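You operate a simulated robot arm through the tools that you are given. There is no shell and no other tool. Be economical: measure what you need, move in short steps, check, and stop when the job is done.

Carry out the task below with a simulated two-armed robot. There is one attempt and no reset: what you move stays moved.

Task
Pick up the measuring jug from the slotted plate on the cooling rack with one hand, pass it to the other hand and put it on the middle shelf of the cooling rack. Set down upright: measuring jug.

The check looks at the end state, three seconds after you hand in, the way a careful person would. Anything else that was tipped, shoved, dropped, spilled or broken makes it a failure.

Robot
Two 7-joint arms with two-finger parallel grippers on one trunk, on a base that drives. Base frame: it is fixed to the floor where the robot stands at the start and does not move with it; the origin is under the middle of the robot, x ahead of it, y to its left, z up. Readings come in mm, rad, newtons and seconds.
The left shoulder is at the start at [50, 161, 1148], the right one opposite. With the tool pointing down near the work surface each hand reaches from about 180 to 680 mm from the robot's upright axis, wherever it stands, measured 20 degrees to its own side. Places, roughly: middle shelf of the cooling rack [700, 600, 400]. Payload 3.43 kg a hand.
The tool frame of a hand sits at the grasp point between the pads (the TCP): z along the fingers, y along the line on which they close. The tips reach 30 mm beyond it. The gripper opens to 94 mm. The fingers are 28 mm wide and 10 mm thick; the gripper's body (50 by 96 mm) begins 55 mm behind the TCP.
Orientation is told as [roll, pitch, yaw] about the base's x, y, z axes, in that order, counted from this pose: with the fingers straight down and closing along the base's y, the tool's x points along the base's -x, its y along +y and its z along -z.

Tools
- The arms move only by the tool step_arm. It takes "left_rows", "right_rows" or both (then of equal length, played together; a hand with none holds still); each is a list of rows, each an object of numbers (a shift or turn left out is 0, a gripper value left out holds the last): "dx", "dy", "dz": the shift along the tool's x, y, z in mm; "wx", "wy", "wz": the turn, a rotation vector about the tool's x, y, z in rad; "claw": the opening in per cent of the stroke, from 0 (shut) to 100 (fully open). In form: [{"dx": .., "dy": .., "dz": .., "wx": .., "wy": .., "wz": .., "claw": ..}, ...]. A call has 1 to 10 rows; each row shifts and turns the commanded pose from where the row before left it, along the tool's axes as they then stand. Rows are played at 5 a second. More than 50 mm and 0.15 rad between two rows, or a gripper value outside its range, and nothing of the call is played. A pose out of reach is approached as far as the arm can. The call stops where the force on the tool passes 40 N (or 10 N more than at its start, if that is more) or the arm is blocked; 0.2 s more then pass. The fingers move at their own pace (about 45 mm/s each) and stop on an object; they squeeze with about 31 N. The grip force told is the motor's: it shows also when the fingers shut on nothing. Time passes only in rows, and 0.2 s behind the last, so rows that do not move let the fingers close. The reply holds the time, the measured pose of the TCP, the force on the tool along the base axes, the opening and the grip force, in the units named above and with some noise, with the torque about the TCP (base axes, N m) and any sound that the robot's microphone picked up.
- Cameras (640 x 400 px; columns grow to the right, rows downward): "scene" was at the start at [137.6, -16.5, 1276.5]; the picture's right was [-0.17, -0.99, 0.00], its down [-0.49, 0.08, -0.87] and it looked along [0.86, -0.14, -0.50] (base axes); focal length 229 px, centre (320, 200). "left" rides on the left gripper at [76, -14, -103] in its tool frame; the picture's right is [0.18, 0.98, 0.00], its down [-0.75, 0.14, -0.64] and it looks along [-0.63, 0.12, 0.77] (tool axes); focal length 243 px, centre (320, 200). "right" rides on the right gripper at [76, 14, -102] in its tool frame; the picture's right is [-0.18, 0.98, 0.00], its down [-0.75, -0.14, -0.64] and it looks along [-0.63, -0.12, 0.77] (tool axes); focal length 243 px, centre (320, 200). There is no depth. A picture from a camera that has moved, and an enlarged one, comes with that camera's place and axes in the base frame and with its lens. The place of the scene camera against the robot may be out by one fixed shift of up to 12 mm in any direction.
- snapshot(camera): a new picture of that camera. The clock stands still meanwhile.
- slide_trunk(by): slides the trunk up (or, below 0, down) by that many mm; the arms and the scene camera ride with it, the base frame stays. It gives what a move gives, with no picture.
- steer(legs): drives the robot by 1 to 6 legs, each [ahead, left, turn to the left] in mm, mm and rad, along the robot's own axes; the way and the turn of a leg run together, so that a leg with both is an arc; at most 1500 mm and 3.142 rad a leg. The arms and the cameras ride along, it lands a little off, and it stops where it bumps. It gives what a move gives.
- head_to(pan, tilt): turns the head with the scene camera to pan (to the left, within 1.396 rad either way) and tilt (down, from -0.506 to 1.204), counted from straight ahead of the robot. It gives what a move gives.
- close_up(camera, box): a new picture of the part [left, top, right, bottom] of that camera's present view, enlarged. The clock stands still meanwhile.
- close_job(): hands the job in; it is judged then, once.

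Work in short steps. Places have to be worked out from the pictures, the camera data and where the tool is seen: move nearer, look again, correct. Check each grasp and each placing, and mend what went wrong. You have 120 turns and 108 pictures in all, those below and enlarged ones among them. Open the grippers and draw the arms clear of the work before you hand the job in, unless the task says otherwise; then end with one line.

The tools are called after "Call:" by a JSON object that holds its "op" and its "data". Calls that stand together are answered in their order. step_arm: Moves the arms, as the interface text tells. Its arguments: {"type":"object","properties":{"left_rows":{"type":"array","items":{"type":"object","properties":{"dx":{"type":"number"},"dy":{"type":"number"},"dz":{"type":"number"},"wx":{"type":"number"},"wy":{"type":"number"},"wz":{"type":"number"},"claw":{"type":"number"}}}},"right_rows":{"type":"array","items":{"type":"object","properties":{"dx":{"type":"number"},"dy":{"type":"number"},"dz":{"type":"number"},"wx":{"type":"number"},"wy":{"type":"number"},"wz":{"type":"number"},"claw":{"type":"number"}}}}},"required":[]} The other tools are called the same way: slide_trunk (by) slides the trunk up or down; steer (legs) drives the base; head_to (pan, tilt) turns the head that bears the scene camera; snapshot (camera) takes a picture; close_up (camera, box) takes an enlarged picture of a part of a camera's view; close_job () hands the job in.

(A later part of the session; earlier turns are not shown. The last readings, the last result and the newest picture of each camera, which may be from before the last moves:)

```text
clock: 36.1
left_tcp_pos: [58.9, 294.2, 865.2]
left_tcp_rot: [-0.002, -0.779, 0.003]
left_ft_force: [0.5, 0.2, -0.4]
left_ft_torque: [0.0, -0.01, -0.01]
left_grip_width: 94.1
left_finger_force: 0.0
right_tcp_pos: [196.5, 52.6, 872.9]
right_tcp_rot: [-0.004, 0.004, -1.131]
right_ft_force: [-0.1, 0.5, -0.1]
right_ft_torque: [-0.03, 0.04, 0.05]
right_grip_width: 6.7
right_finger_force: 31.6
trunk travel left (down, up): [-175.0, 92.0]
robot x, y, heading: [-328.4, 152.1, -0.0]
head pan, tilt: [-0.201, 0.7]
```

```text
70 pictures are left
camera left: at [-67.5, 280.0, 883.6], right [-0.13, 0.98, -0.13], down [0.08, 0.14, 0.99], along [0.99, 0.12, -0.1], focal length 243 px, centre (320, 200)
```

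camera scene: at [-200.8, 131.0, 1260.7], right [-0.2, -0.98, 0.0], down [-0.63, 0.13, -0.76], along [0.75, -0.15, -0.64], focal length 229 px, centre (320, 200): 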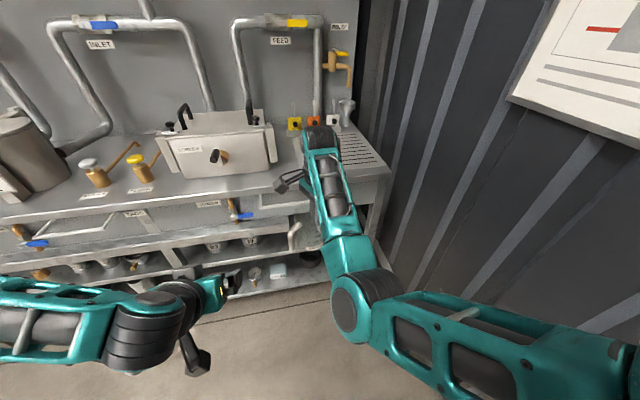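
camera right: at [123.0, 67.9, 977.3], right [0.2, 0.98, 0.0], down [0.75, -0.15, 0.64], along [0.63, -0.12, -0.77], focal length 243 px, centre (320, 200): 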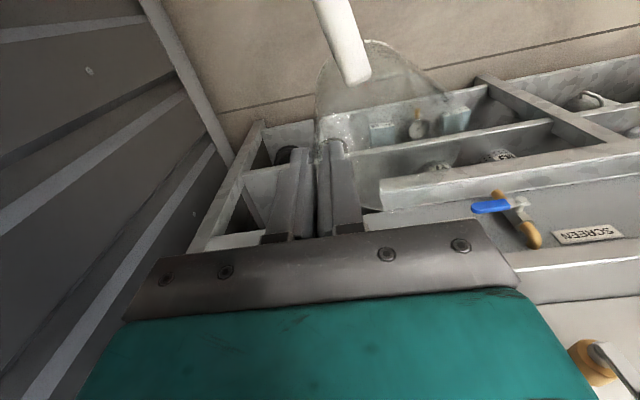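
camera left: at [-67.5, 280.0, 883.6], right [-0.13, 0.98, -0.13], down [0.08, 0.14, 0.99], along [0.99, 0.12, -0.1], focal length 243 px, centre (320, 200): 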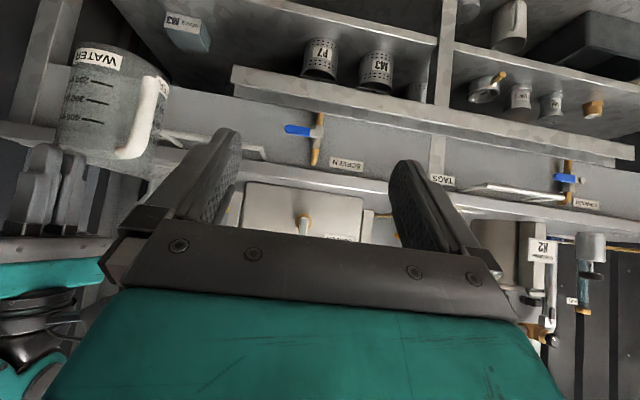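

The handle bar is now at about (190,130), z 768–837, azimuth ≈124°. I'll yaw the left hand by about −56° to face it.

Call:
{"op": "step_arm", "data": {"left_rows": [{"wx": 0.099, "wz": 0.099}, {"wx": 0.099, "wz": 0.099}, {"wx": 0.099, "wz": 0.099}, {"wx": 0.099, "wz": 0.099}, {"wx": 0.099, "wz": 0.099}, {"wx": 0.099, "wz": 0.099}, {"wx": 0.099, "wz": 0.099}]}}

Call:
{"op": "snapshot", "data": {"camera": "left"}}

```text
clock: 37.7
left_tcp_pos: [62.0, 274.7, 875.3]
left_tcp_rot: [-0.071, -0.8, -0.896]
left_ft_force: [-0.1, -0.2, 0.2]
left_ft_torque: [0.01, -0.02, -0.01]
left_grip_width: 93.9
left_finger_force: 0.1
left hand out of reach, approached as far as the arm can: row 1, 2
right_tcp_pos: [197.4, 52.7, 873.6]
right_tcp_rot: [-0.001, 0.001, -1.129]
right_ft_force: [0.3, 0.9, -0.2]
right_ft_torque: [0.02, -0.01, -0.02]
right_grip_width: 6.6
right_finger_force: 31.4
trunk travel left (down, up): [-175.0, 92.0]
robot x, y, heading: [-331.2, 149.3, -0.004]
head pan, tilt: [-0.201, 0.7]
```

```text
69 pictures are left
camera left: at [-23.3, 370.2, 891.7], right [0.72, 0.68, -0.18], down [0.19, 0.06, 0.98], along [0.67, -0.74, -0.09], focal length 243 px, centre (320, 200)
```

left: 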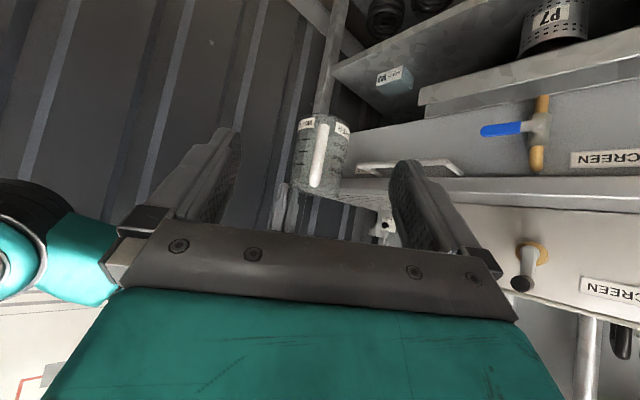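

The bar is nicely centred ahead of the left gripper at about (179,130,800). I'll advance to about 50 mm short of it.

Call:
{"op": "step_arm", "data": {"left_rows": [{"dx": -8.5, "dy": 1, "dz": 36}, {"dx": -8.5, "dy": 1, "dz": 36}, {"dx": -8.5, "dy": 1, "dz": 36}, {"dx": -8.5, "dy": 1, "dz": 35}, {}]}}

Call:
{"op": "snapshot", "data": {"camera": "left"}}

Call:
{"op": "snapshot", "data": {"camera": "scene"}}

```text
clock: 38.9
left_tcp_pos: [135.1, 174.1, 799.5]
left_tcp_rot: [-0.068, -0.801, -0.895]
left_ft_force: [-0.4, -0.8, -0.2]
left_ft_torque: [-0.01, 0.0, -0.02]
left_grip_width: 93.8
left_finger_force: 0.1
right_tcp_pos: [197.0, 51.5, 872.2]
right_tcp_rot: [0.0, 0.002, -1.129]
right_ft_force: [-0.4, -0.3, -1.0]
right_ft_torque: [-0.04, 0.04, 0.04]
right_grip_width: 6.6
right_finger_force: 30.9
trunk travel left (down, up): [-175.0, 92.0]
robot x, y, heading: [-334.9, 151.7, -0.003]
head pan, tilt: [-0.201, 0.7]
```

```text
68 pictures are left
camera left: at [49.8, 268.4, 818.3], right [0.72, 0.68, -0.18], down [0.19, 0.06, 0.98], along [0.67, -0.74, -0.09], focal length 243 px, centre (320, 200)
```

left: 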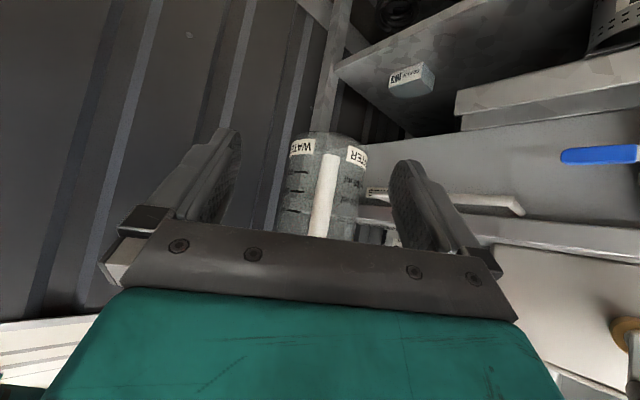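

```text
67 pictures are left
camera scene: at [-200.9, 131.1, 1260.7], right [-0.2, -0.98, 0.0], down [-0.63, 0.13, -0.76], along [0.75, -0.15, -0.64], focal length 229 px, centre (320, 200)
```

scene: 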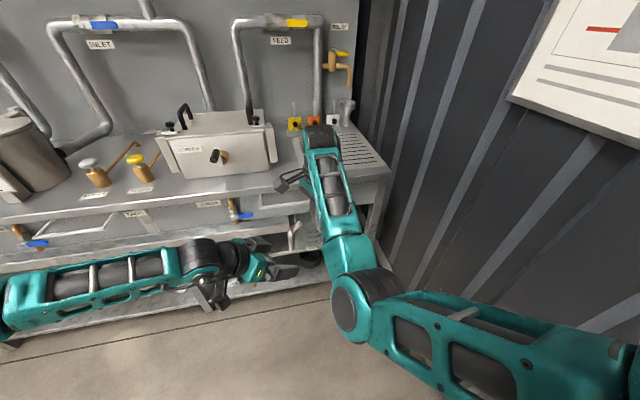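

Still centred. I'll advance 43 mm horizontally with a small sideways correction so the fingers straddle the bar.

Call:
{"op": "step_arm", "data": {"left_rows": [{"dx": -10, "dy": 1, "dz": 10}, {"dx": -10, "dy": 1, "dz": 10}, {"dx": -10, "dy": 2, "dz": 10.5}, {}]}}

Call:
{"op": "snapshot", "data": {"camera": "left"}}

Call:
{"op": "snapshot", "data": {"camera": "right"}}

Call:
{"op": "close_up", "data": {"camera": "scene", "box": [200, 180, 360, 310]}}

```text
clock: 39.9
left_tcp_pos: [165.4, 140.9, 800.3]
left_tcp_rot: [-0.068, -0.797, -0.895]
left_ft_force: [0.2, -0.4, 0.6]
left_ft_torque: [0.01, -0.03, 0.04]
left_grip_width: 93.9
left_finger_force: 0.0
right_tcp_pos: [197.1, 53.3, 873.3]
right_tcp_rot: [-0.003, 0.001, -1.129]
right_ft_force: [0.3, -0.8, -0.1]
right_ft_torque: [-0.05, -0.01, 0.0]
right_grip_width: 6.7
right_finger_force: 31.5
trunk travel left (down, up): [-175.0, 92.0]
robot x, y, heading: [-330.5, 150.7, 0.004]
head pan, tilt: [-0.201, 0.7]
```

```text
66 pictures are left
camera left: at [79.7, 235.6, 817.2], right [0.72, 0.68, -0.18], down [0.19, 0.06, 0.98], along [0.67, -0.74, -0.09], focal length 243 px, centre (320, 200)
```

left: 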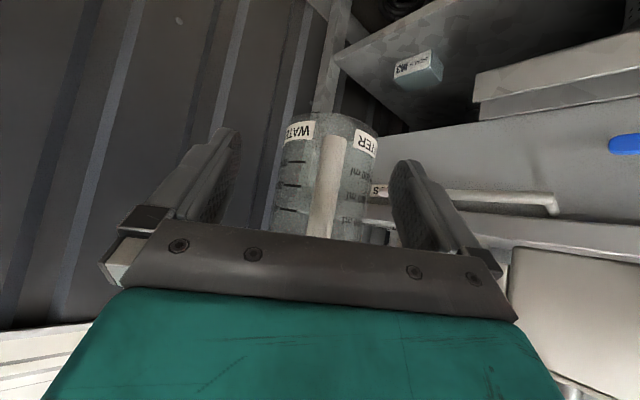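

```text
65 pictures are left
camera right: at [178.2, 127.8, 975.0], right [0.97, 0.25, 0.0], down [0.2, -0.74, 0.64], along [0.16, -0.62, -0.77], focal length 243 px, centre (320, 200)
```

right: 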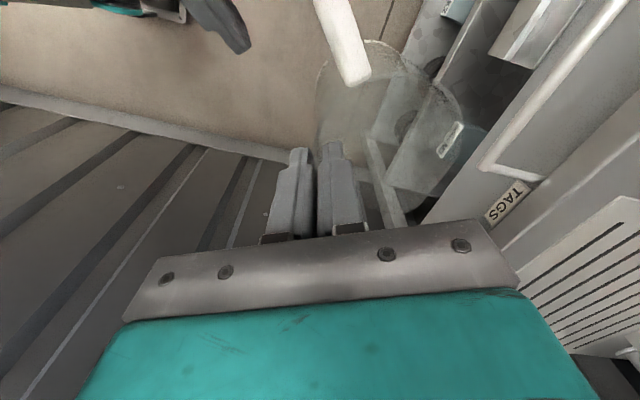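

```text
3.08 times, centred on (280, 245) of scene
camera zoom: at [-200.8, 131.0, 1260.7], right [-0.2, -0.98, 0.0], down [-0.63, 0.13, -0.76], along [0.75, -0.15, -0.64], focal length 704 px, centre (443, 62)
```

zoom: 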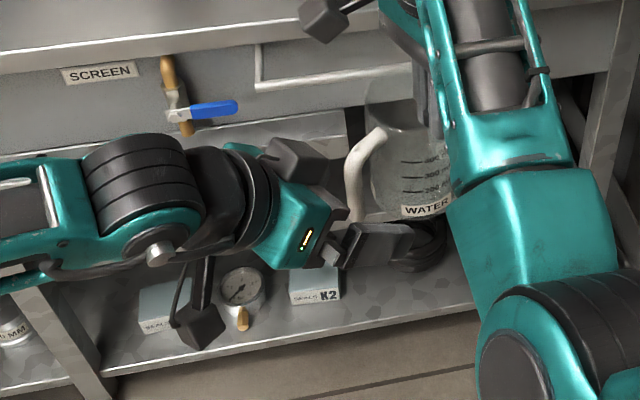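

Combining the right and scene views, the bar is about 27 mm ahead of the left TCP. I'll advance another 17 mm so the bar sits within the pads, then check.

Call:
{"op": "step_arm", "data": {"left_rows": [{"dx": -6, "dy": 1, "dz": 6}, {"dx": -6, "dy": 1, "dz": 6}, {}]}}

Call:
{"op": "close_up", "data": {"camera": "left", "box": [200, 80, 440, 260]}}

Call:
{"op": "snapshot", "data": {"camera": "right"}}

```text
clock: 40.7
left_tcp_pos: [174.9, 128.3, 800.6]
left_tcp_rot: [-0.069, -0.799, -0.897]
left_ft_force: [0.1, -0.1, 0.0]
left_ft_torque: [0.0, -0.01, -0.02]
left_grip_width: 93.9
left_finger_force: 0.1
right_tcp_pos: [196.8, 52.1, 872.9]
right_tcp_rot: [0.0, 0.003, -1.13]
right_ft_force: [-0.5, 0.5, -1.7]
right_ft_torque: [-0.03, 0.03, 0.0]
right_grip_width: 6.4
right_finger_force: 31.2
trunk travel left (down, up): [-175.0, 92.0]
robot x, y, heading: [-329.9, 149.9, 0.001]
head pan, tilt: [-0.201, 0.7]
```

```text
2.22 times, centred on (320, 170) of left
camera zoom: at [90.9, 222.9, 818.1], right [0.72, 0.68, -0.18], down [0.19, 0.06, 0.98], along [0.67, -0.74, -0.09], focal length 539 px, centre (320, 267)
```

zoom: 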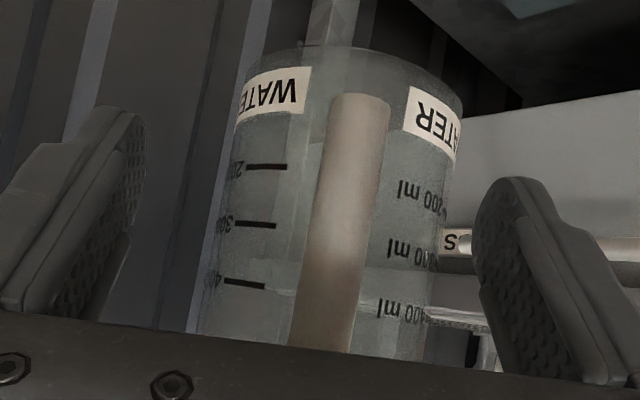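

```text
62 pictures are left
camera right: at [178.2, 127.8, 974.9], right [0.97, 0.25, 0.0], down [0.2, -0.74, 0.64], along [0.16, -0.62, -0.77], focal length 243 px, centre (320, 200)
```

right: 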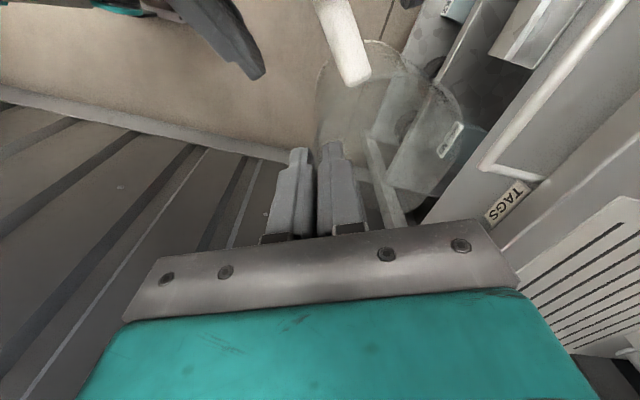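

The bar lies between the pads, about 4 mm off centre. I'll centre it and close the left gripper.

Call:
{"op": "step_arm", "data": {"left_rows": [{"dy": 4}, {"claw": 60}, {"claw": 30}, {}]}}

Call:
{"op": "close_up", "data": {"camera": "left", "box": [200, 80, 440, 260]}}

```text
clock: 41.7
left_tcp_pos: [179.3, 131.6, 799.8]
left_tcp_rot: [-0.067, -0.798, -0.898]
left_ft_force: [0.2, -0.7, 0.2]
left_ft_torque: [0.02, 0.0, 0.02]
left_grip_width: 28.1
left_finger_force: 0.3
right_tcp_pos: [196.7, 52.5, 872.0]
right_tcp_rot: [-0.001, 0.003, -1.128]
right_ft_force: [-0.2, 0.1, -1.1]
right_ft_torque: [-0.01, 0.03, -0.02]
right_grip_width: 6.2
right_finger_force: 31.1
trunk travel left (down, up): [-175.0, 92.0]
robot x, y, heading: [-328.7, 152.0, 0.001]
head pan, tilt: [-0.201, 0.7]
```

```text
2.22 times, centred on (320, 170) of left
camera zoom: at [94.2, 225.2, 817.5], right [0.72, 0.68, -0.18], down [0.19, 0.06, 0.98], along [0.67, -0.74, -0.09], focal length 539 px, centre (320, 267)
```

zoom: 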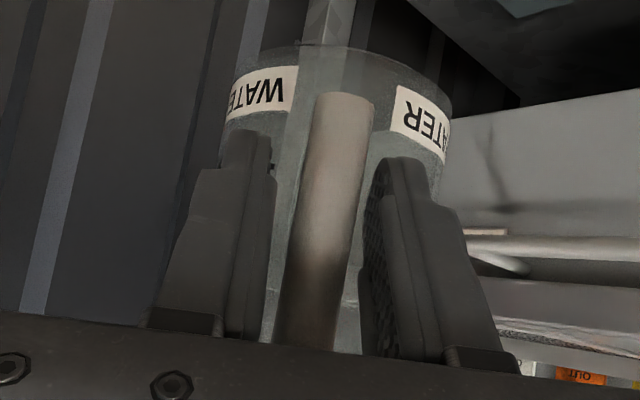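

The fingers flank the bar symmetrically with no contact forces. Closing fully.

Call:
{"op": "step_arm", "data": {"left_rows": [{"claw": 0}, {}, {}, {}]}}

Call:
{"op": "close_up", "data": {"camera": "left", "box": [200, 80, 440, 260]}}

```text
clock: 42.7
left_tcp_pos: [178.5, 131.1, 798.8]
left_tcp_rot: [-0.068, -0.797, -0.896]
left_ft_force: [0.2, 0.7, -0.1]
left_ft_torque: [0.03, -0.06, 0.01]
left_grip_width: 18.3
left_finger_force: 30.4
right_tcp_pos: [197.2, 52.7, 872.4]
right_tcp_rot: [-0.002, 0.001, -1.128]
right_ft_force: [0.0, 0.0, -1.4]
right_ft_torque: [-0.06, 0.06, -0.02]
right_grip_width: 6.3
right_finger_force: 31.3
trunk travel left (down, up): [-175.0, 92.0]
robot x, y, heading: [-333.2, 152.5, -0.001]
head pan, tilt: [-0.201, 0.7]
```

```text
2.22 times, centred on (320, 170) of left
camera zoom: at [94.2, 225.1, 817.5], right [0.72, 0.68, -0.18], down [0.19, 0.06, 0.98], along [0.67, -0.74, -0.09], focal length 539 px, centre (320, 267)
```

zoom: 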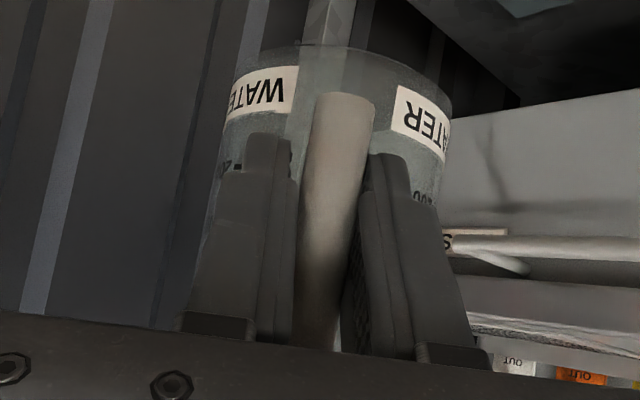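

The left hand holds the bar (18.3 mm, 30 N). I'll open the right gripper moderately while staying inside the jug, and check.

Call:
{"op": "step_arm", "data": {"right_rows": [{"claw": 20}, {"claw": 40}, {}, {}]}}

Call:
{"op": "snapshot", "data": {"camera": "right"}}

Call:
{"op": "close_up", "data": {"camera": "left", "box": [200, 80, 440, 260]}}

```text
clock: 43.7
left_tcp_pos: [178.1, 130.0, 800.9]
left_tcp_rot: [-0.068, -0.797, -0.897]
left_ft_force: [0.0, 0.0, -0.3]
left_ft_torque: [0.04, 0.04, -0.03]
left_grip_width: 18.2
left_finger_force: 30.8
right_tcp_pos: [197.4, 53.4, 872.0]
right_tcp_rot: [0.0, 0.002, -1.129]
right_ft_force: [-0.1, 0.1, -0.4]
right_ft_torque: [-0.01, 0.06, 0.02]
right_grip_width: 37.6
right_finger_force: 0.1
trunk travel left (down, up): [-175.0, 92.0]
robot x, y, heading: [-335.9, 146.2, 0.004]
head pan, tilt: [-0.201, 0.7]
```

```text
59 pictures are left
camera right: at [178.3, 127.7, 975.1], right [0.97, 0.25, 0.0], down [0.2, -0.74, 0.64], along [0.16, -0.62, -0.77], focal length 243 px, centre (320, 200)
```

right: 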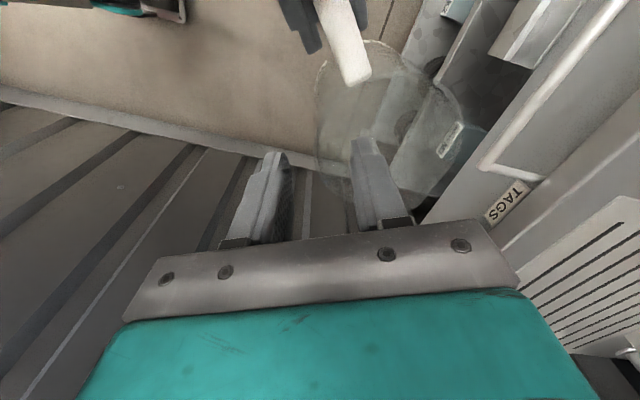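

```text
2.22 times, centred on (320, 170) of left
camera zoom: at [94.1, 225.2, 817.4], right [0.72, 0.68, -0.18], down [0.19, 0.06, 0.98], along [0.67, -0.74, -0.09], focal length 539 px, centre (320, 267)
```

zoom: 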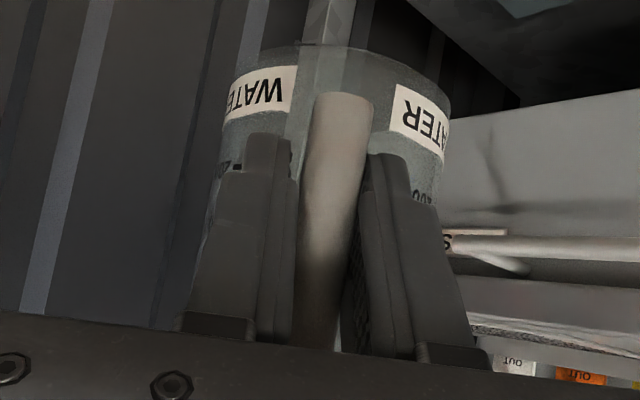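

The jug didn't move. I'll retract the right hand straight up, then out to the right.

Call:
{"op": "step_arm", "data": {"right_rows": [{"dz": -20}, {"dz": -20}, {"dz": -20}, {"dz": -15}, {}]}}

Call:
{"op": "snapshot", "data": {"camera": "scene"}}

```text
clock: 44.9
left_tcp_pos: [178.0, 130.4, 800.1]
left_tcp_rot: [-0.066, -0.799, -0.898]
left_ft_force: [-0.7, 0.2, 0.1]
left_ft_torque: [0.07, 0.03, 0.01]
left_grip_width: 18.3
left_finger_force: 31.4
right_tcp_pos: [233.0, 62.7, 922.7]
right_tcp_rot: [0.003, 0.015, -1.118]
right_ft_force: [-0.6, 0.0, -0.8]
right_ft_torque: [-0.02, -0.03, 0.0]
right_grip_width: 37.7
right_finger_force: 0.1
right hand out of reach, approached as far as the arm can: row 1, 2, 3, 4
trunk travel left (down, up): [-175.0, 92.0]
robot x, y, heading: [-331.2, 151.0, 0.001]
head pan, tilt: [-0.201, 0.7]
```

```text
57 pictures are left
camera scene: at [-200.8, 131.0, 1260.7], right [-0.2, -0.98, 0.0], down [-0.63, 0.13, -0.76], along [0.75, -0.15, -0.64], focal length 229 px, centre (320, 200)
```

scene: 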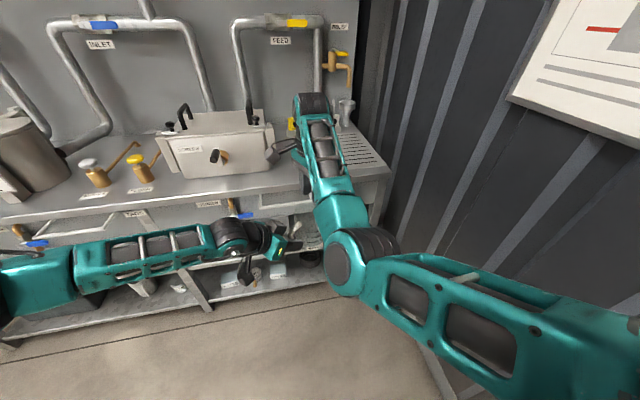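

The right hand hit its reach limit and drifted forward, but it is above the rim now. I'll move it away to the right and check the jug.

Call:
{"op": "step_arm", "data": {"right_rows": [{"dx": -36}, {"dx": -36}, {"dx": -36}, {"dx": -36}, {"dx": -36}]}}

Call:
{"op": "snapshot", "data": {"camera": "left"}}

Call:
{"op": "snapshot", "data": {"camera": "scene"}}

```text
clock: 46.1
left_tcp_pos: [179.3, 131.4, 800.0]
left_tcp_rot: [-0.066, -0.797, -0.898]
left_ft_force: [0.0, -1.2, 0.1]
left_ft_torque: [0.08, 0.05, -0.02]
left_grip_width: 18.2
left_finger_force: 30.9
right_tcp_pos: [312.9, -99.7, 919.9]
right_tcp_rot: [0.005, 0.013, -1.117]
right_ft_force: [-0.1, -0.1, -0.7]
right_ft_torque: [-0.04, -0.02, -0.01]
right_grip_width: 37.6
right_finger_force: 0.0
trunk travel left (down, up): [-175.0, 92.0]
robot x, y, heading: [-335.5, 152.1, -0.003]
head pan, tilt: [-0.201, 0.7]
```

```text
56 pictures are left
camera left: at [94.0, 224.9, 817.6], right [0.72, 0.68, -0.18], down [0.19, 0.06, 0.98], along [0.67, -0.74, -0.09], focal length 243 px, centre (320, 200)
```

left: 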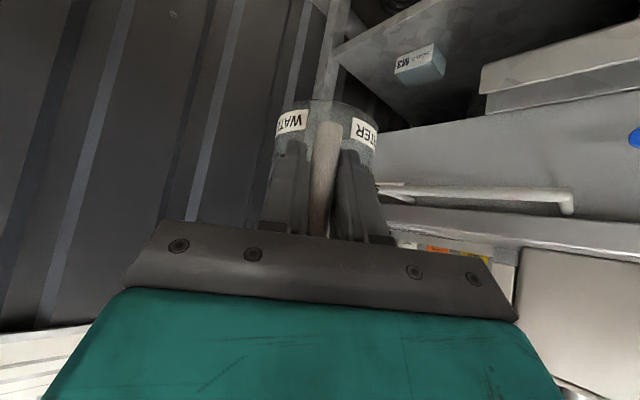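

```text
55 pictures are left
camera scene: at [-201.0, 130.7, 1260.6], right [-0.2, -0.98, 0.0], down [-0.63, 0.13, -0.76], along [0.75, -0.15, -0.64], focal length 229 px, centre (320, 200)
```

scene: 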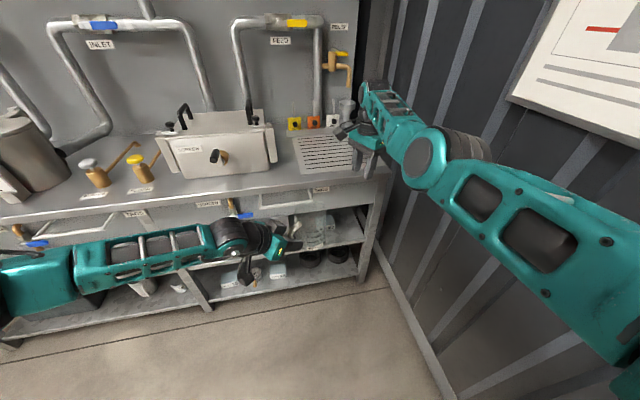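

The jug is held securely by the left hand alone. Now I'll take the right arm back up to a compact, high pose like the starting one.

Call:
{"op": "step_arm", "data": {"right_rows": [{"dx": 0, "dy": -15, "dz": -40}, {"dx": 5, "dy": -20, "dz": -40}, {"dx": 12, "dy": -28, "dz": -30}, {"dx": 14, "dy": -31, "dz": -25}, {"dx": 14, "dy": -31, "dz": -25}, {"dx": 14, "dy": -31, "dz": -25}, {"dx": 14, "dy": -31, "dz": -25}]}}

Call:
{"op": "step_arm", "data": {"right_rows": [{"wz": -0.14}, {"wz": -0.14}, {"wz": -0.14}, {"wz": -0.14}, {"wz": -0.14}, {"wz": -0.14}, {"wz": -0.14}, {"wz": -0.14}]}}

```text
clock: 47.7
left_tcp_pos: [177.9, 130.5, 802.2]
left_tcp_rot: [-0.064, -0.799, -0.899]
left_ft_force: [-0.6, 0.3, 0.0]
left_ft_torque: [0.02, 0.03, 0.03]
left_grip_width: 18.4
left_finger_force: 31.1
right_tcp_pos: [159.2, -185.7, 1121.8]
right_tcp_rot: [0.004, 0.012, -1.118]
right_ft_force: [-0.4, -0.2, 0.0]
right_ft_torque: [0.02, -0.04, 0.03]
right_grip_width: 37.5
right_finger_force: 0.0
right hand out of reach, approached as far as the arm can: row 4, 5, 6, 7
trunk travel left (down, up): [-175.0, 92.0]
robot x, y, heading: [-330.8, 147.7, -0.001]
head pan, tilt: [-0.201, 0.7]
```

```text
clock: 49.5
left_tcp_pos: [178.4, 131.0, 800.4]
left_tcp_rot: [-0.068, -0.797, -0.897]
left_ft_force: [1.2, 0.6, 0.3]
left_ft_torque: [0.07, 0.01, 0.01]
left_grip_width: 18.3
left_finger_force: 30.8
right_tcp_pos: [159.1, -185.7, 1121.6]
right_tcp_rot: [0.014, 0.004, 0.005]
right_ft_force: [0.0, 1.2, -0.2]
right_ft_torque: [0.02, 0.0, 0.03]
right_grip_width: 37.7
right_finger_force: 0.0
trunk travel left (down, up): [-175.0, 92.0]
robot x, y, heading: [-331.2, 151.8, -0.002]
head pan, tilt: [-0.201, 0.7]
```

Right arm is parked. Now I'll turn the left hand (with the jug) back to face the bench, keeping the jug upright by turning about the vertical.

Call:
{"op": "step_arm", "data": {"left_rows": [{"wx": -0.092, "wy": -0.0064, "wz": -0.0896}, {"wx": -0.092, "wy": -0.0064, "wz": -0.0896}, {"wx": -0.092, "wy": -0.0064, "wz": -0.0896}, {"wx": -0.092, "wy": -0.0064, "wz": -0.0896}, {"wx": -0.092, "wy": -0.0064, "wz": -0.0896}, {"wx": -0.092, "wy": -0.0064, "wz": -0.0896}, {"wx": -0.092, "wy": -0.0064, "wz": -0.0896}]}}

Call:
{"op": "snapshot", "data": {"camera": "left"}}

Call:
{"op": "snapshot", "data": {"camera": "scene"}}

```text
clock: 51.1
left_tcp_pos: [178.5, 131.3, 800.4]
left_tcp_rot: [-0.069, -0.801, 0.005]
left_ft_force: [0.1, 0.2, 0.0]
left_ft_torque: [0.0, 0.07, 0.02]
left_grip_width: 18.2
left_finger_force: 30.6
right_tcp_pos: [159.9, -186.2, 1121.2]
right_tcp_rot: [0.013, 0.004, 0.0]
right_ft_force: [-0.1, -0.6, 0.3]
right_ft_torque: [0.0, 0.03, 0.01]
right_grip_width: 38.0
right_finger_force: 0.1
trunk travel left (down, up): [-175.0, 92.0]
robot x, y, heading: [-329.6, 148.0, 0.003]
head pan, tilt: [-0.201, 0.7]
```

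```text
54 pictures are left
camera left: at [51.6, 122.6, 816.7], right [-0.09, 0.98, -0.18], down [0.07, 0.19, 0.98], along [0.99, 0.07, -0.08], focal length 243 px, centre (320, 200)
```

left: 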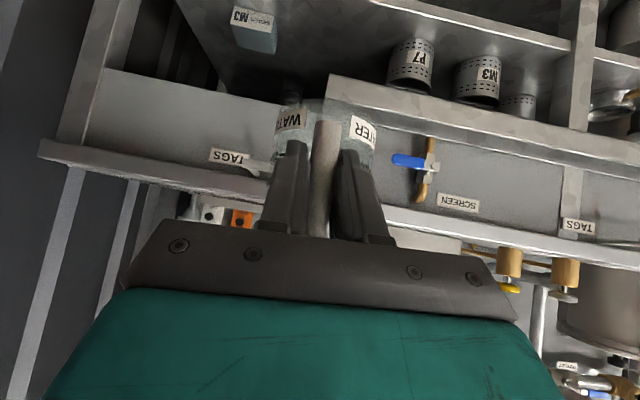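

```text
53 pictures are left
camera scene: at [-200.8, 130.9, 1260.7], right [-0.2, -0.98, 0.0], down [-0.63, 0.13, -0.76], along [0.75, -0.15, -0.64], focal length 229 px, centre (320, 200)
```

scene: 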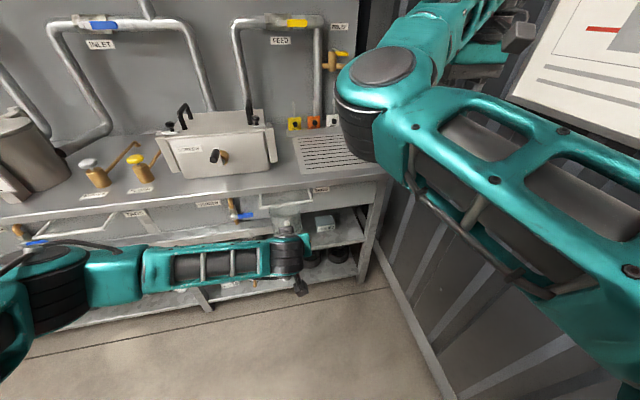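

Good. I'll lower the trunk fully and look again.

Call:
{"op": "slide_trunk", "data": {"by": -175}}

Call:
{"op": "snapshot", "data": {"camera": "left"}}

```text
clock: 53.1
left_tcp_pos: [178.6, 131.1, 623.8]
left_tcp_rot: [-0.07, -0.8, 0.006]
left_ft_force: [0.6, 0.1, 0.6]
left_ft_torque: [0.01, 0.06, 0.0]
left_grip_width: 18.1
left_finger_force: 30.8
right_tcp_pos: [160.2, -184.4, 946.4]
right_tcp_rot: [0.013, 0.004, 0.003]
right_ft_force: [-0.2, 0.5, 0.2]
right_ft_torque: [-0.01, 0.01, 0.02]
right_grip_width: 37.8
right_finger_force: 0.0
trunk travel left (down, up): [0.0, 267.0]
robot x, y, heading: [-333.1, 146.2, -0.002]
head pan, tilt: [-0.201, 0.7]
```

```text
52 pictures are left
camera left: at [51.5, 122.8, 641.9], right [-0.08, 0.98, -0.18], down [0.07, 0.19, 0.98], along [0.99, 0.07, -0.09], focal length 243 px, centre (320, 200)
```

left: 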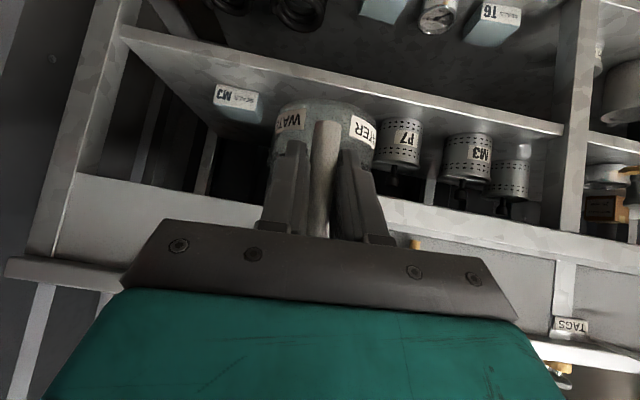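

Triangulating the two heights: shelf front edge x≈475, z≈390–395; gutter bottom z≈582 with its right end at y≈124; box M3 front x≈570, y −113…−19; P7 can from y≈259. Target jug axis ≈(540,62), clear of all. I'll lower the left hand and tuck the right hand slightly inward.

Call:
{"op": "step_arm", "data": {"left_rows": [{"dx": 25, "dy": 1.7, "dz": 24}, {"dx": 25, "dy": 1.7, "dz": 24}, {"dx": 25, "dy": 1.7, "dz": 24}, {"dx": 25, "dy": 1.7, "dz": 24}], "right_rows": [{"dx": 10, "dy": 16}, {"dx": 10, "dy": 16}, {"dx": 10, "dy": 16}, {"dx": 10, "dy": 16}]}}

Call:
{"op": "snapshot", "data": {"camera": "left"}}

Call:
{"op": "snapshot", "data": {"camera": "scene"}}

```text
clock: 54.1
left_tcp_pos: [178.4, 129.6, 483.9]
left_tcp_rot: [-0.071, -0.799, 0.004]
left_ft_force: [0.4, -0.6, -0.1]
left_ft_torque: [-0.02, 0.09, 0.02]
left_grip_width: 18.3
left_finger_force: 30.8
right_tcp_pos: [160.6, -184.1, 947.2]
right_tcp_rot: [0.013, 0.002, 0.0]
right_ft_force: [-0.2, -0.5, 0.6]
right_ft_torque: [0.03, -0.01, 0.02]
right_grip_width: 37.6
right_finger_force: 0.0
right hand out of reach, approached as far as the arm can: row 1, 2, 3, 4
trunk travel left (down, up): [0.0, 267.0]
robot x, y, heading: [-329.9, 148.7, -0.004]
head pan, tilt: [-0.201, 0.7]
```

```text
51 pictures are left
camera left: at [51.4, 121.7, 501.8], right [-0.08, 0.98, -0.18], down [0.07, 0.19, 0.98], along [0.99, 0.07, -0.09], focal length 243 px, centre (320, 200)
```

left: 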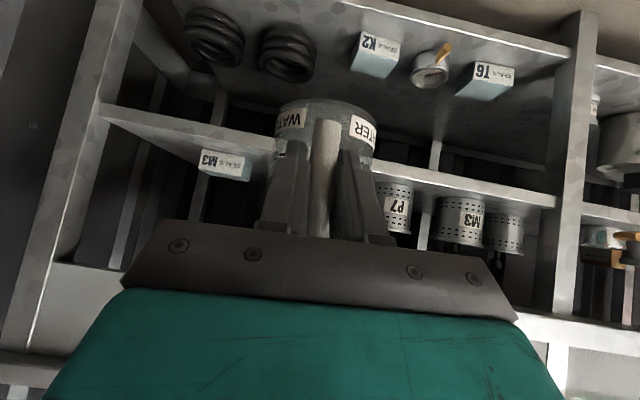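

```text
50 pictures are left
camera scene: at [-200.9, 131.0, 1085.7], right [-0.2, -0.98, 0.0], down [-0.63, 0.13, -0.76], along [0.75, -0.15, -0.64], focal length 229 px, centre (320, 200)
```

scene: 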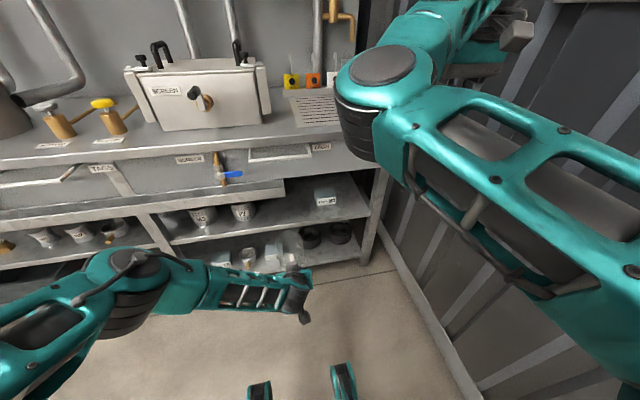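

The path is clear. Shelf estimated z≈395, front edge x≈468. I'll drive right 68 mm and ahead 165 mm, stopping with the jug just short of the shelf edge.

Call:
{"op": "steer", "data": {"legs": [[0, -68, 0], [165, 0, 0]]}}

Call:
{"op": "snapshot", "data": {"camera": "left"}}

Call:
{"op": "snapshot", "data": {"camera": "scene"}}

```text
clock: 56.4
left_tcp_pos: [338.7, 60.1, 484.3]
left_tcp_rot: [-0.07, -0.799, 0.002]
left_ft_force: [0.5, 0.5, 0.4]
left_ft_torque: [0.0, 0.13, 0.03]
left_grip_width: 18.1
left_finger_force: 30.4
right_tcp_pos: [322.5, -252.4, 946.9]
right_tcp_rot: [0.012, 0.003, -0.001]
right_ft_force: [-0.6, 0.0, -0.1]
right_ft_torque: [-0.02, 0.03, 0.03]
right_grip_width: 37.8
right_finger_force: 0.0
trunk travel left (down, up): [0.0, 267.0]
robot x, y, heading: [-166.3, 85.2, 0.0]
head pan, tilt: [-0.201, 0.7]
```

```text
49 pictures are left
camera left: at [213.0, 52.6, 502.0], right [-0.08, 0.98, -0.18], down [0.07, 0.19, 0.98], along [0.99, 0.07, -0.09], focal length 243 px, centre (320, 200)
```

left: 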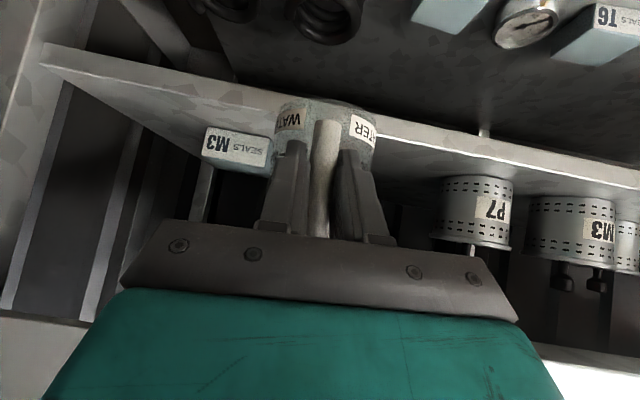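

```text
48 pictures are left
camera scene: at [-39.0, 62.5, 1085.6], right [-0.2, -0.98, 0.0], down [-0.63, 0.13, -0.76], along [0.75, -0.15, -0.64], focal length 229 px, centre (320, 200)
```

scene: 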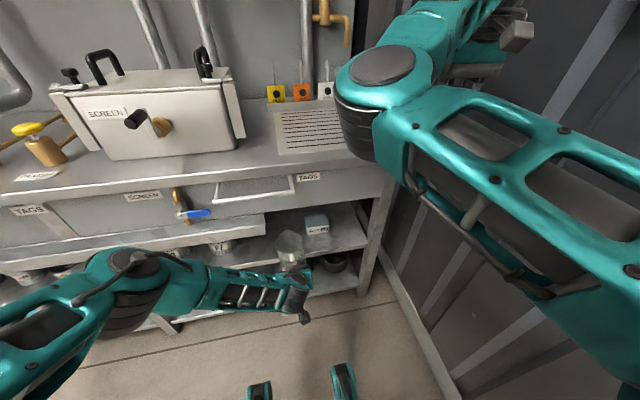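

The left elbow sticks out forward, so driving further could press it against the gutter or drawer handles. I'll keep the base here and extend the left arm forward instead, in stages.

Call:
{"op": "step_arm", "data": {"left_rows": [{"dx": -14, "dy": 1, "dz": 14.4}, {"dx": -14, "dy": 1, "dz": 14.4}, {"dx": -14, "dy": 1, "dz": 14.4}, {}]}}

Call:
{"op": "snapshot", "data": {"camera": "left"}}

Call:
{"op": "snapshot", "data": {"camera": "scene"}}

```text
clock: 57.4
left_tcp_pos: [399.3, 59.4, 483.4]
left_tcp_rot: [-0.073, -0.8, 0.002]
left_ft_force: [0.5, -0.7, 0.8]
left_ft_torque: [-0.01, 0.05, 0.0]
left_grip_width: 18.2
left_finger_force: 31.4
right_tcp_pos: [323.0, -253.1, 947.5]
right_tcp_rot: [0.011, 0.003, -0.002]
right_ft_force: [0.1, -0.3, -0.4]
right_ft_torque: [0.04, 0.01, 0.0]
right_grip_width: 37.4
right_finger_force: 0.1
trunk travel left (down, up): [0.0, 267.0]
robot x, y, heading: [-168.8, 80.2, 0.001]
head pan, tilt: [-0.201, 0.7]
```

```text
47 pictures are left
camera left: at [272.3, 51.6, 501.1], right [-0.08, 0.98, -0.18], down [0.07, 0.19, 0.98], along [0.99, 0.07, -0.09], focal length 243 px, centre (320, 200)
```

left: 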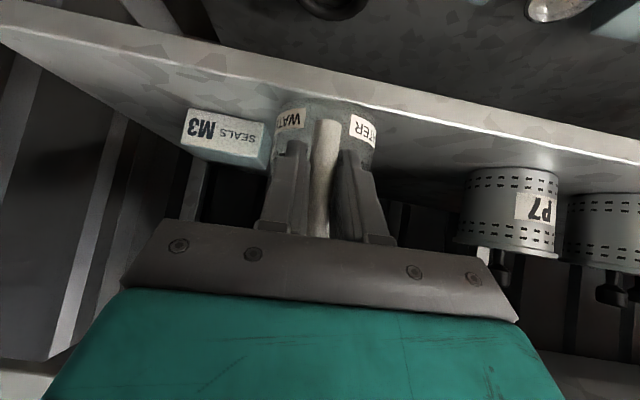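

```text
46 pictures are left
camera scene: at [-39.0, 62.5, 1085.7], right [-0.2, -0.98, 0.0], down [-0.63, 0.13, -0.76], along [0.75, -0.15, -0.64], focal length 229 px, centre (320, 200)
```

scene: 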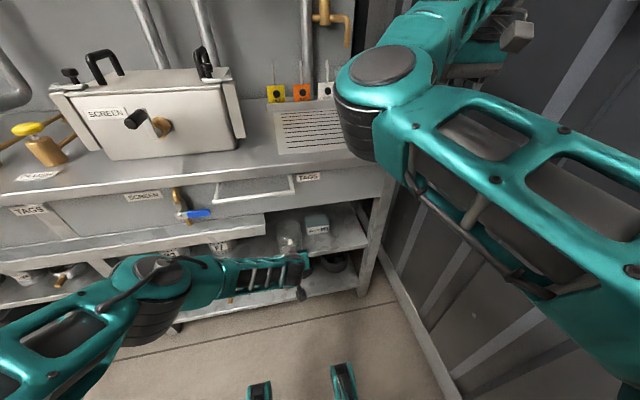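

The jug bottom is about 20 mm above the shelf and the elbow is still behind the gutter. I'll continue forward 66 mm.

Call:
{"op": "step_arm", "data": {"left_rows": [{"dx": -15.5, "dy": 1.2, "dz": 15.8}, {"dx": -15.5, "dy": 1.2, "dz": 15.8}, {"dx": -15.5, "dy": 1.2, "dz": 15.8}, {}]}}

Call:
{"op": "snapshot", "data": {"camera": "left"}}

Call:
{"op": "close_up", "data": {"camera": "scene", "box": [80, 160, 400, 340]}}

```text
clock: 58.4
left_tcp_pos: [440.4, 65.5, 486.1]
left_tcp_rot: [-0.072, -0.799, 0.003]
left_ft_force: [-0.7, 0.0, -1.1]
left_ft_torque: [-0.03, 0.11, 0.0]
left_grip_width: 18.3
left_finger_force: 31.2
left hand out of reach, approached as far as the arm can: row 2, 3
right_tcp_pos: [322.2, -252.1, 947.9]
right_tcp_rot: [0.014, 0.004, -0.001]
right_ft_force: [0.5, 0.3, -0.4]
right_ft_torque: [-0.03, -0.01, 0.0]
right_grip_width: 37.7
right_finger_force: 0.0
trunk travel left (down, up): [0.0, 267.0]
robot x, y, heading: [-174.0, 81.2, -0.004]
head pan, tilt: [-0.201, 0.7]
```

```text
45 pictures are left
camera left: at [314.3, 57.1, 502.9], right [-0.08, 0.98, -0.18], down [0.07, 0.19, 0.98], along [0.99, 0.07, -0.09], focal length 243 px, centre (320, 200)
```

left: 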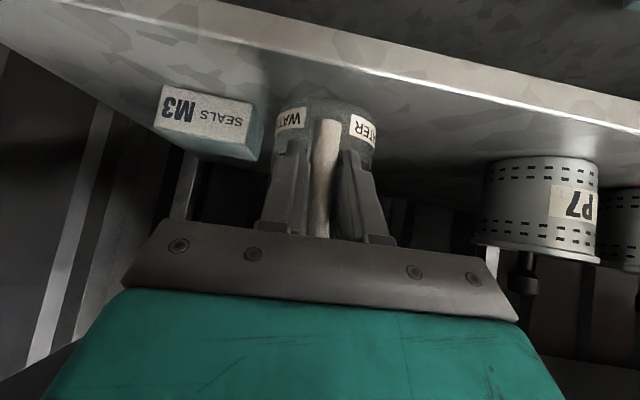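

```text
2.00 times, centred on (240, 250) of scene
camera zoom: at [-39.1, 62.5, 1085.7], right [-0.2, -0.98, 0.0], down [-0.63, 0.13, -0.76], along [0.75, -0.15, -0.64], focal length 458 px, centre (480, 100)
```

zoom: 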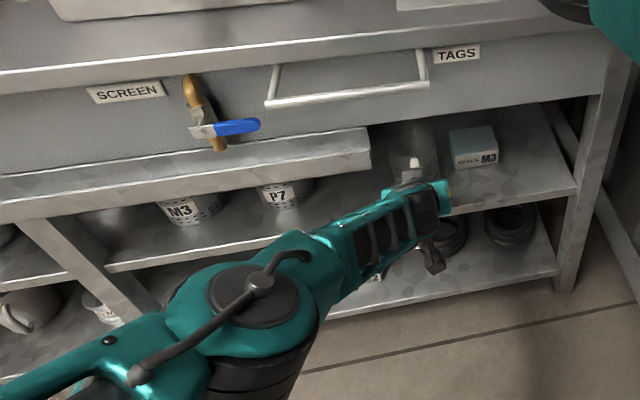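

The arm is at its reach limit at x=440, and the elbow is well clear of the gutter. A small drive ahead of 28 mm does the rest.

Call:
{"op": "steer", "data": {"legs": [[28, 0, 0]]}}

Call:
{"op": "snapshot", "data": {"camera": "left"}}

Call:
{"op": "close_up", "data": {"camera": "scene", "box": [200, 180, 360, 300]}}

```text
clock: 59.2
left_tcp_pos: [468.6, 64.8, 485.0]
left_tcp_rot: [-0.069, -0.802, 0.003]
left_ft_force: [0.1, 0.1, 0.7]
left_ft_torque: [0.02, 0.08, 0.02]
left_grip_width: 18.1
left_finger_force: 30.7
right_tcp_pos: [351.4, -252.9, 947.5]
right_tcp_rot: [0.013, 0.004, -0.003]
right_ft_force: [-0.1, 0.1, 0.5]
right_ft_torque: [0.01, 0.0, 0.0]
right_grip_width: 37.5
right_finger_force: 0.1
trunk travel left (down, up): [0.0, 267.0]
robot x, y, heading: [-142.5, 82.8, 0.0]
head pan, tilt: [-0.201, 0.7]
```

```text
43 pictures are left
camera left: at [342.6, 57.4, 502.9], right [-0.08, 0.98, -0.18], down [0.07, 0.19, 0.98], along [0.99, 0.07, -0.09], focal length 243 px, centre (320, 200)
```

left: 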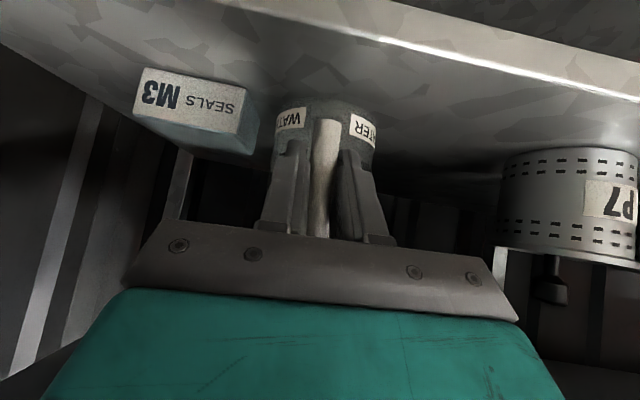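

```text
3.33 times, centred on (280, 240) of scene
camera zoom: at [-10.9, 62.5, 1085.6], right [-0.2, -0.98, 0.0], down [-0.63, 0.13, -0.76], along [0.75, -0.15, -0.64], focal length 762 px, centre (453, 67)
```

zoom: 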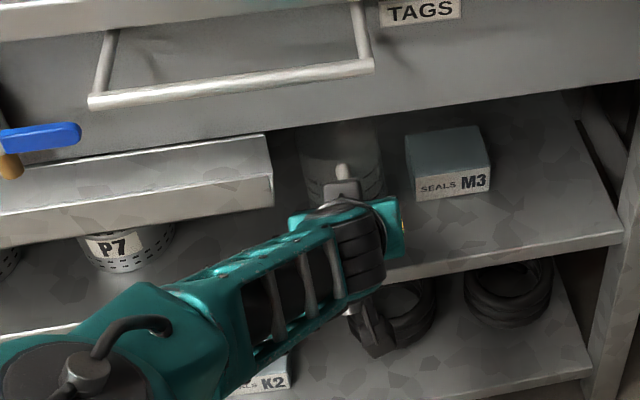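

Jug is over the shelf (axis ≈541,65), with box M3 and the P7 can well clear. Now I'll lower it in small steps, watching the vertical force.

Call:
{"op": "step_arm", "data": {"left_rows": [{"dx": 3.6, "dy": 0.25, "dz": 3.5}, {"dx": 3.6, "dy": 0.25, "dz": 3.5}, {"dx": 2.2, "dy": 0.15, "dz": 2.1}, {}]}}

Call:
{"op": "close_up", "data": {"camera": "left", "box": [230, 60, 410, 180]}}

```text
clock: 60.2
left_tcp_pos: [466.5, 73.3, 476.9]
left_tcp_rot: [-0.069, -0.802, 0.002]
left_ft_force: [-0.6, 0.1, 0.0]
left_ft_torque: [0.0, 0.07, -0.01]
left_grip_width: 18.4
left_finger_force: 30.8
left hand out of reach, approached as far as the arm can: row 1, 2, 3
right_tcp_pos: [350.4, -252.4, 947.3]
right_tcp_rot: [0.012, 0.004, -0.002]
right_ft_force: [-0.4, 0.5, -0.2]
right_ft_torque: [0.0, -0.03, -0.01]
right_grip_width: 37.7
right_finger_force: 0.1
trunk travel left (down, up): [0.0, 267.0]
robot x, y, heading: [-140.5, 77.2, -0.002]
head pan, tilt: [-0.201, 0.7]
```

```text
3.33 times, centred on (320, 120) of left
camera zoom: at [339.5, 65.3, 494.4], right [-0.08, 0.98, -0.18], down [0.07, 0.19, 0.98], along [0.99, 0.07, -0.09], focal length 809 px, centre (320, 467)
```

zoom: 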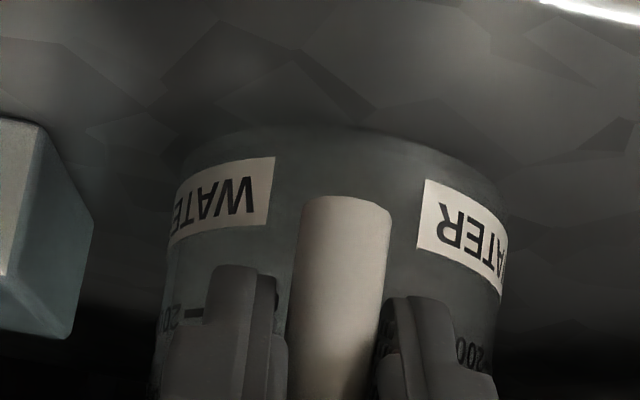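

The arm is at its limit and drifts sideways. I'll retract it 35 mm and drive the base the same amount ahead, to regain reach.

Call:
{"op": "step_arm", "data": {"left_rows": [{"dx": 8, "dy": -0.5, "dz": -8.4}, {"dx": 8, "dy": -0.5, "dz": -8.4}, {"dx": 8, "dy": -0.5, "dz": -8.4}, {}]}}

Call:
{"op": "steer", "data": {"legs": [[45, 0, 0]]}}

Call:
{"op": "snapshot", "data": {"camera": "scene"}}

```text
clock: 61.2
left_tcp_pos: [430.9, 74.1, 478.2]
left_tcp_rot: [-0.07, -0.802, 0.005]
left_ft_force: [0.3, 0.4, 0.0]
left_ft_torque: [0.03, 0.06, 0.0]
left_grip_width: 18.3
left_finger_force: 30.8
left hand out of reach, approached as far as the arm can: row 1
right_tcp_pos: [350.8, -253.2, 947.4]
right_tcp_rot: [0.012, 0.004, -0.002]
right_ft_force: [0.2, -0.1, 0.2]
right_ft_torque: [0.0, -0.02, 0.02]
right_grip_width: 37.6
right_finger_force: 0.2
trunk travel left (down, up): [0.0, 267.0]
robot x, y, heading: [-144.7, 80.7, 0.002]
head pan, tilt: [-0.201, 0.7]
```

```text
clock: 62.1
left_tcp_pos: [475.2, 72.8, 476.9]
left_tcp_rot: [-0.069, -0.8, 0.001]
left_ft_force: [-0.5, 0.4, -0.3]
left_ft_torque: [-0.04, 0.1, 0.04]
left_grip_width: 18.3
left_finger_force: 31.3
right_tcp_pos: [395.6, -252.7, 948.1]
right_tcp_rot: [0.014, 0.005, -0.002]
right_ft_force: [0.6, 0.3, -1.4]
right_ft_torque: [0.05, -0.03, -0.01]
right_grip_width: 37.5
right_finger_force: 0.2
trunk travel left (down, up): [0.0, 267.0]
robot x, y, heading: [-98.6, 80.9, 0.005]
head pan, tilt: [-0.201, 0.7]
```

```text
40 pictures are left
camera scene: at [34.2, 62.4, 1085.6], right [-0.2, -0.98, 0.0], down [-0.63, 0.13, -0.76], along [0.75, -0.15, -0.64], focal length 229 px, centre (320, 200)
```

scene: 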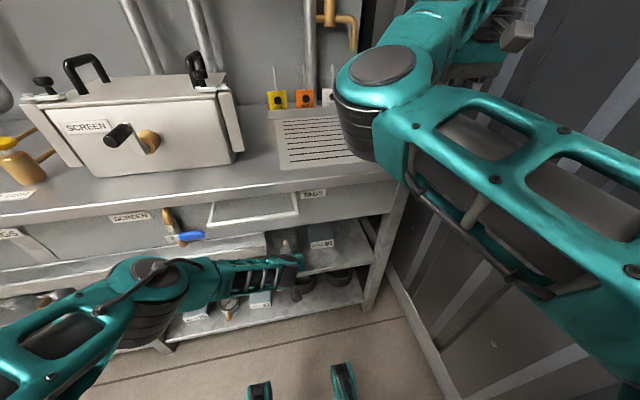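

Good: TCP (475,73,477), no drift now. Lowering in small steps.

Call:
{"op": "step_arm", "data": {"left_rows": [{"dx": 2.2, "dy": 0.15, "dz": 2.1}, {"dx": 2.2, "dy": 0.15, "dz": 2.1}, {}]}}

Call:
{"op": "step_arm", "data": {"left_rows": [{"dx": 1.4, "dy": 0.1, "dz": 1.4}, {"dx": 1.4, "dy": 0.1, "dz": 1.4}, {}]}}

```text
clock: 62.9
left_tcp_pos: [476.4, 71.7, 472.8]
left_tcp_rot: [-0.071, -0.804, 0.0]
left_ft_force: [-1.9, -2.0, 6.6]
left_ft_torque: [0.13, -0.53, -0.12]
left_grip_width: 18.2
left_finger_force: 30.9
right_tcp_pos: [395.1, -253.1, 948.8]
right_tcp_rot: [0.014, 0.001, -0.003]
right_ft_force: [-0.1, -0.3, 0.3]
right_ft_torque: [-0.01, -0.04, -0.01]
right_grip_width: 37.5
right_finger_force: 0.1
trunk travel left (down, up): [0.0, 267.0]
robot x, y, heading: [-100.4, 80.1, -0.002]
head pan, tilt: [-0.201, 0.7]
```

```text
clock: 63.7
left_tcp_pos: [477.5, 73.4, 470.7]
left_tcp_rot: [-0.068, -0.807, 0.003]
left_ft_force: [-4.9, 0.8, 20.5]
left_ft_torque: [0.04, -0.65, -0.04]
left_grip_width: 18.1
left_finger_force: 30.9
right_tcp_pos: [394.0, -253.1, 949.4]
right_tcp_rot: [0.013, 0.001, -0.002]
right_ft_force: [0.7, 1.1, 0.3]
right_ft_torque: [-0.01, -0.02, 0.02]
right_grip_width: 37.3
right_finger_force: 0.0
trunk travel left (down, up): [0.0, 267.0]
robot x, y, heading: [-98.4, 85.1, -0.003]
head pan, tilt: [-0.201, 0.7]
```

Contact: 6.6 N, then 20 N. I'll back up a little to relieve the load and check uprightness before releasing.

Call:
{"op": "step_arm", "data": {"left_rows": [{"dx": -1.6, "dz": -1.6}, {}]}}

Call:
{"op": "close_up", "data": {"camera": "left", "box": [210, 60, 430, 240]}}

Call:
{"op": "close_up", "data": {"camera": "scene", "box": [230, 190, 390, 310]}}

```text
clock: 64.3
left_tcp_pos: [476.4, 74.2, 470.9]
left_tcp_rot: [-0.071, -0.804, 0.002]
left_ft_force: [3.7, -1.3, 9.3]
left_ft_torque: [0.03, -0.73, -0.05]
left_grip_width: 18.5
left_finger_force: 30.8
right_tcp_pos: [395.7, -254.0, 947.9]
right_tcp_rot: [0.012, 0.002, -0.001]
right_ft_force: [-0.6, 0.5, -0.4]
right_ft_torque: [0.0, -0.01, 0.04]
right_grip_width: 37.6
right_finger_force: 0.1
trunk travel left (down, up): [0.0, 267.0]
robot x, y, heading: [-97.8, 81.5, -0.006]
head pan, tilt: [-0.201, 0.7]
```

```text
2.22 times, centred on (320, 150) of left
camera zoom: at [349.9, 65.7, 486.8], right [-0.08, 0.98, -0.18], down [0.07, 0.19, 0.98], along [0.99, 0.07, -0.08], focal length 539 px, centre (320, 311)
```

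zoom: 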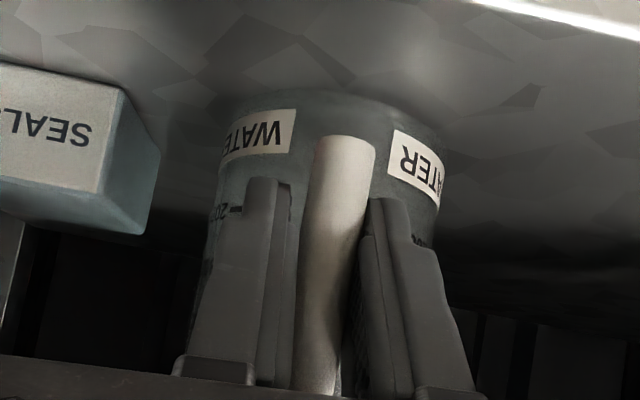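

```text
3.33 times, centred on (310, 250) of scene
camera zoom: at [33.4, 62.4, 1085.7], right [-0.2, -0.98, 0.0], down [-0.63, 0.13, -0.77], along [0.75, -0.15, -0.64], focal length 762 px, centre (353, 33)
```

zoom: 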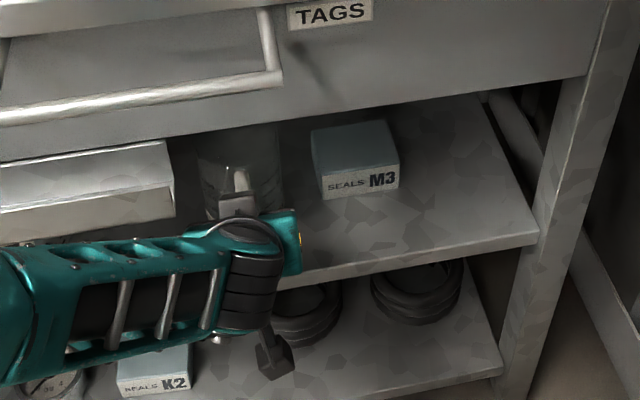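

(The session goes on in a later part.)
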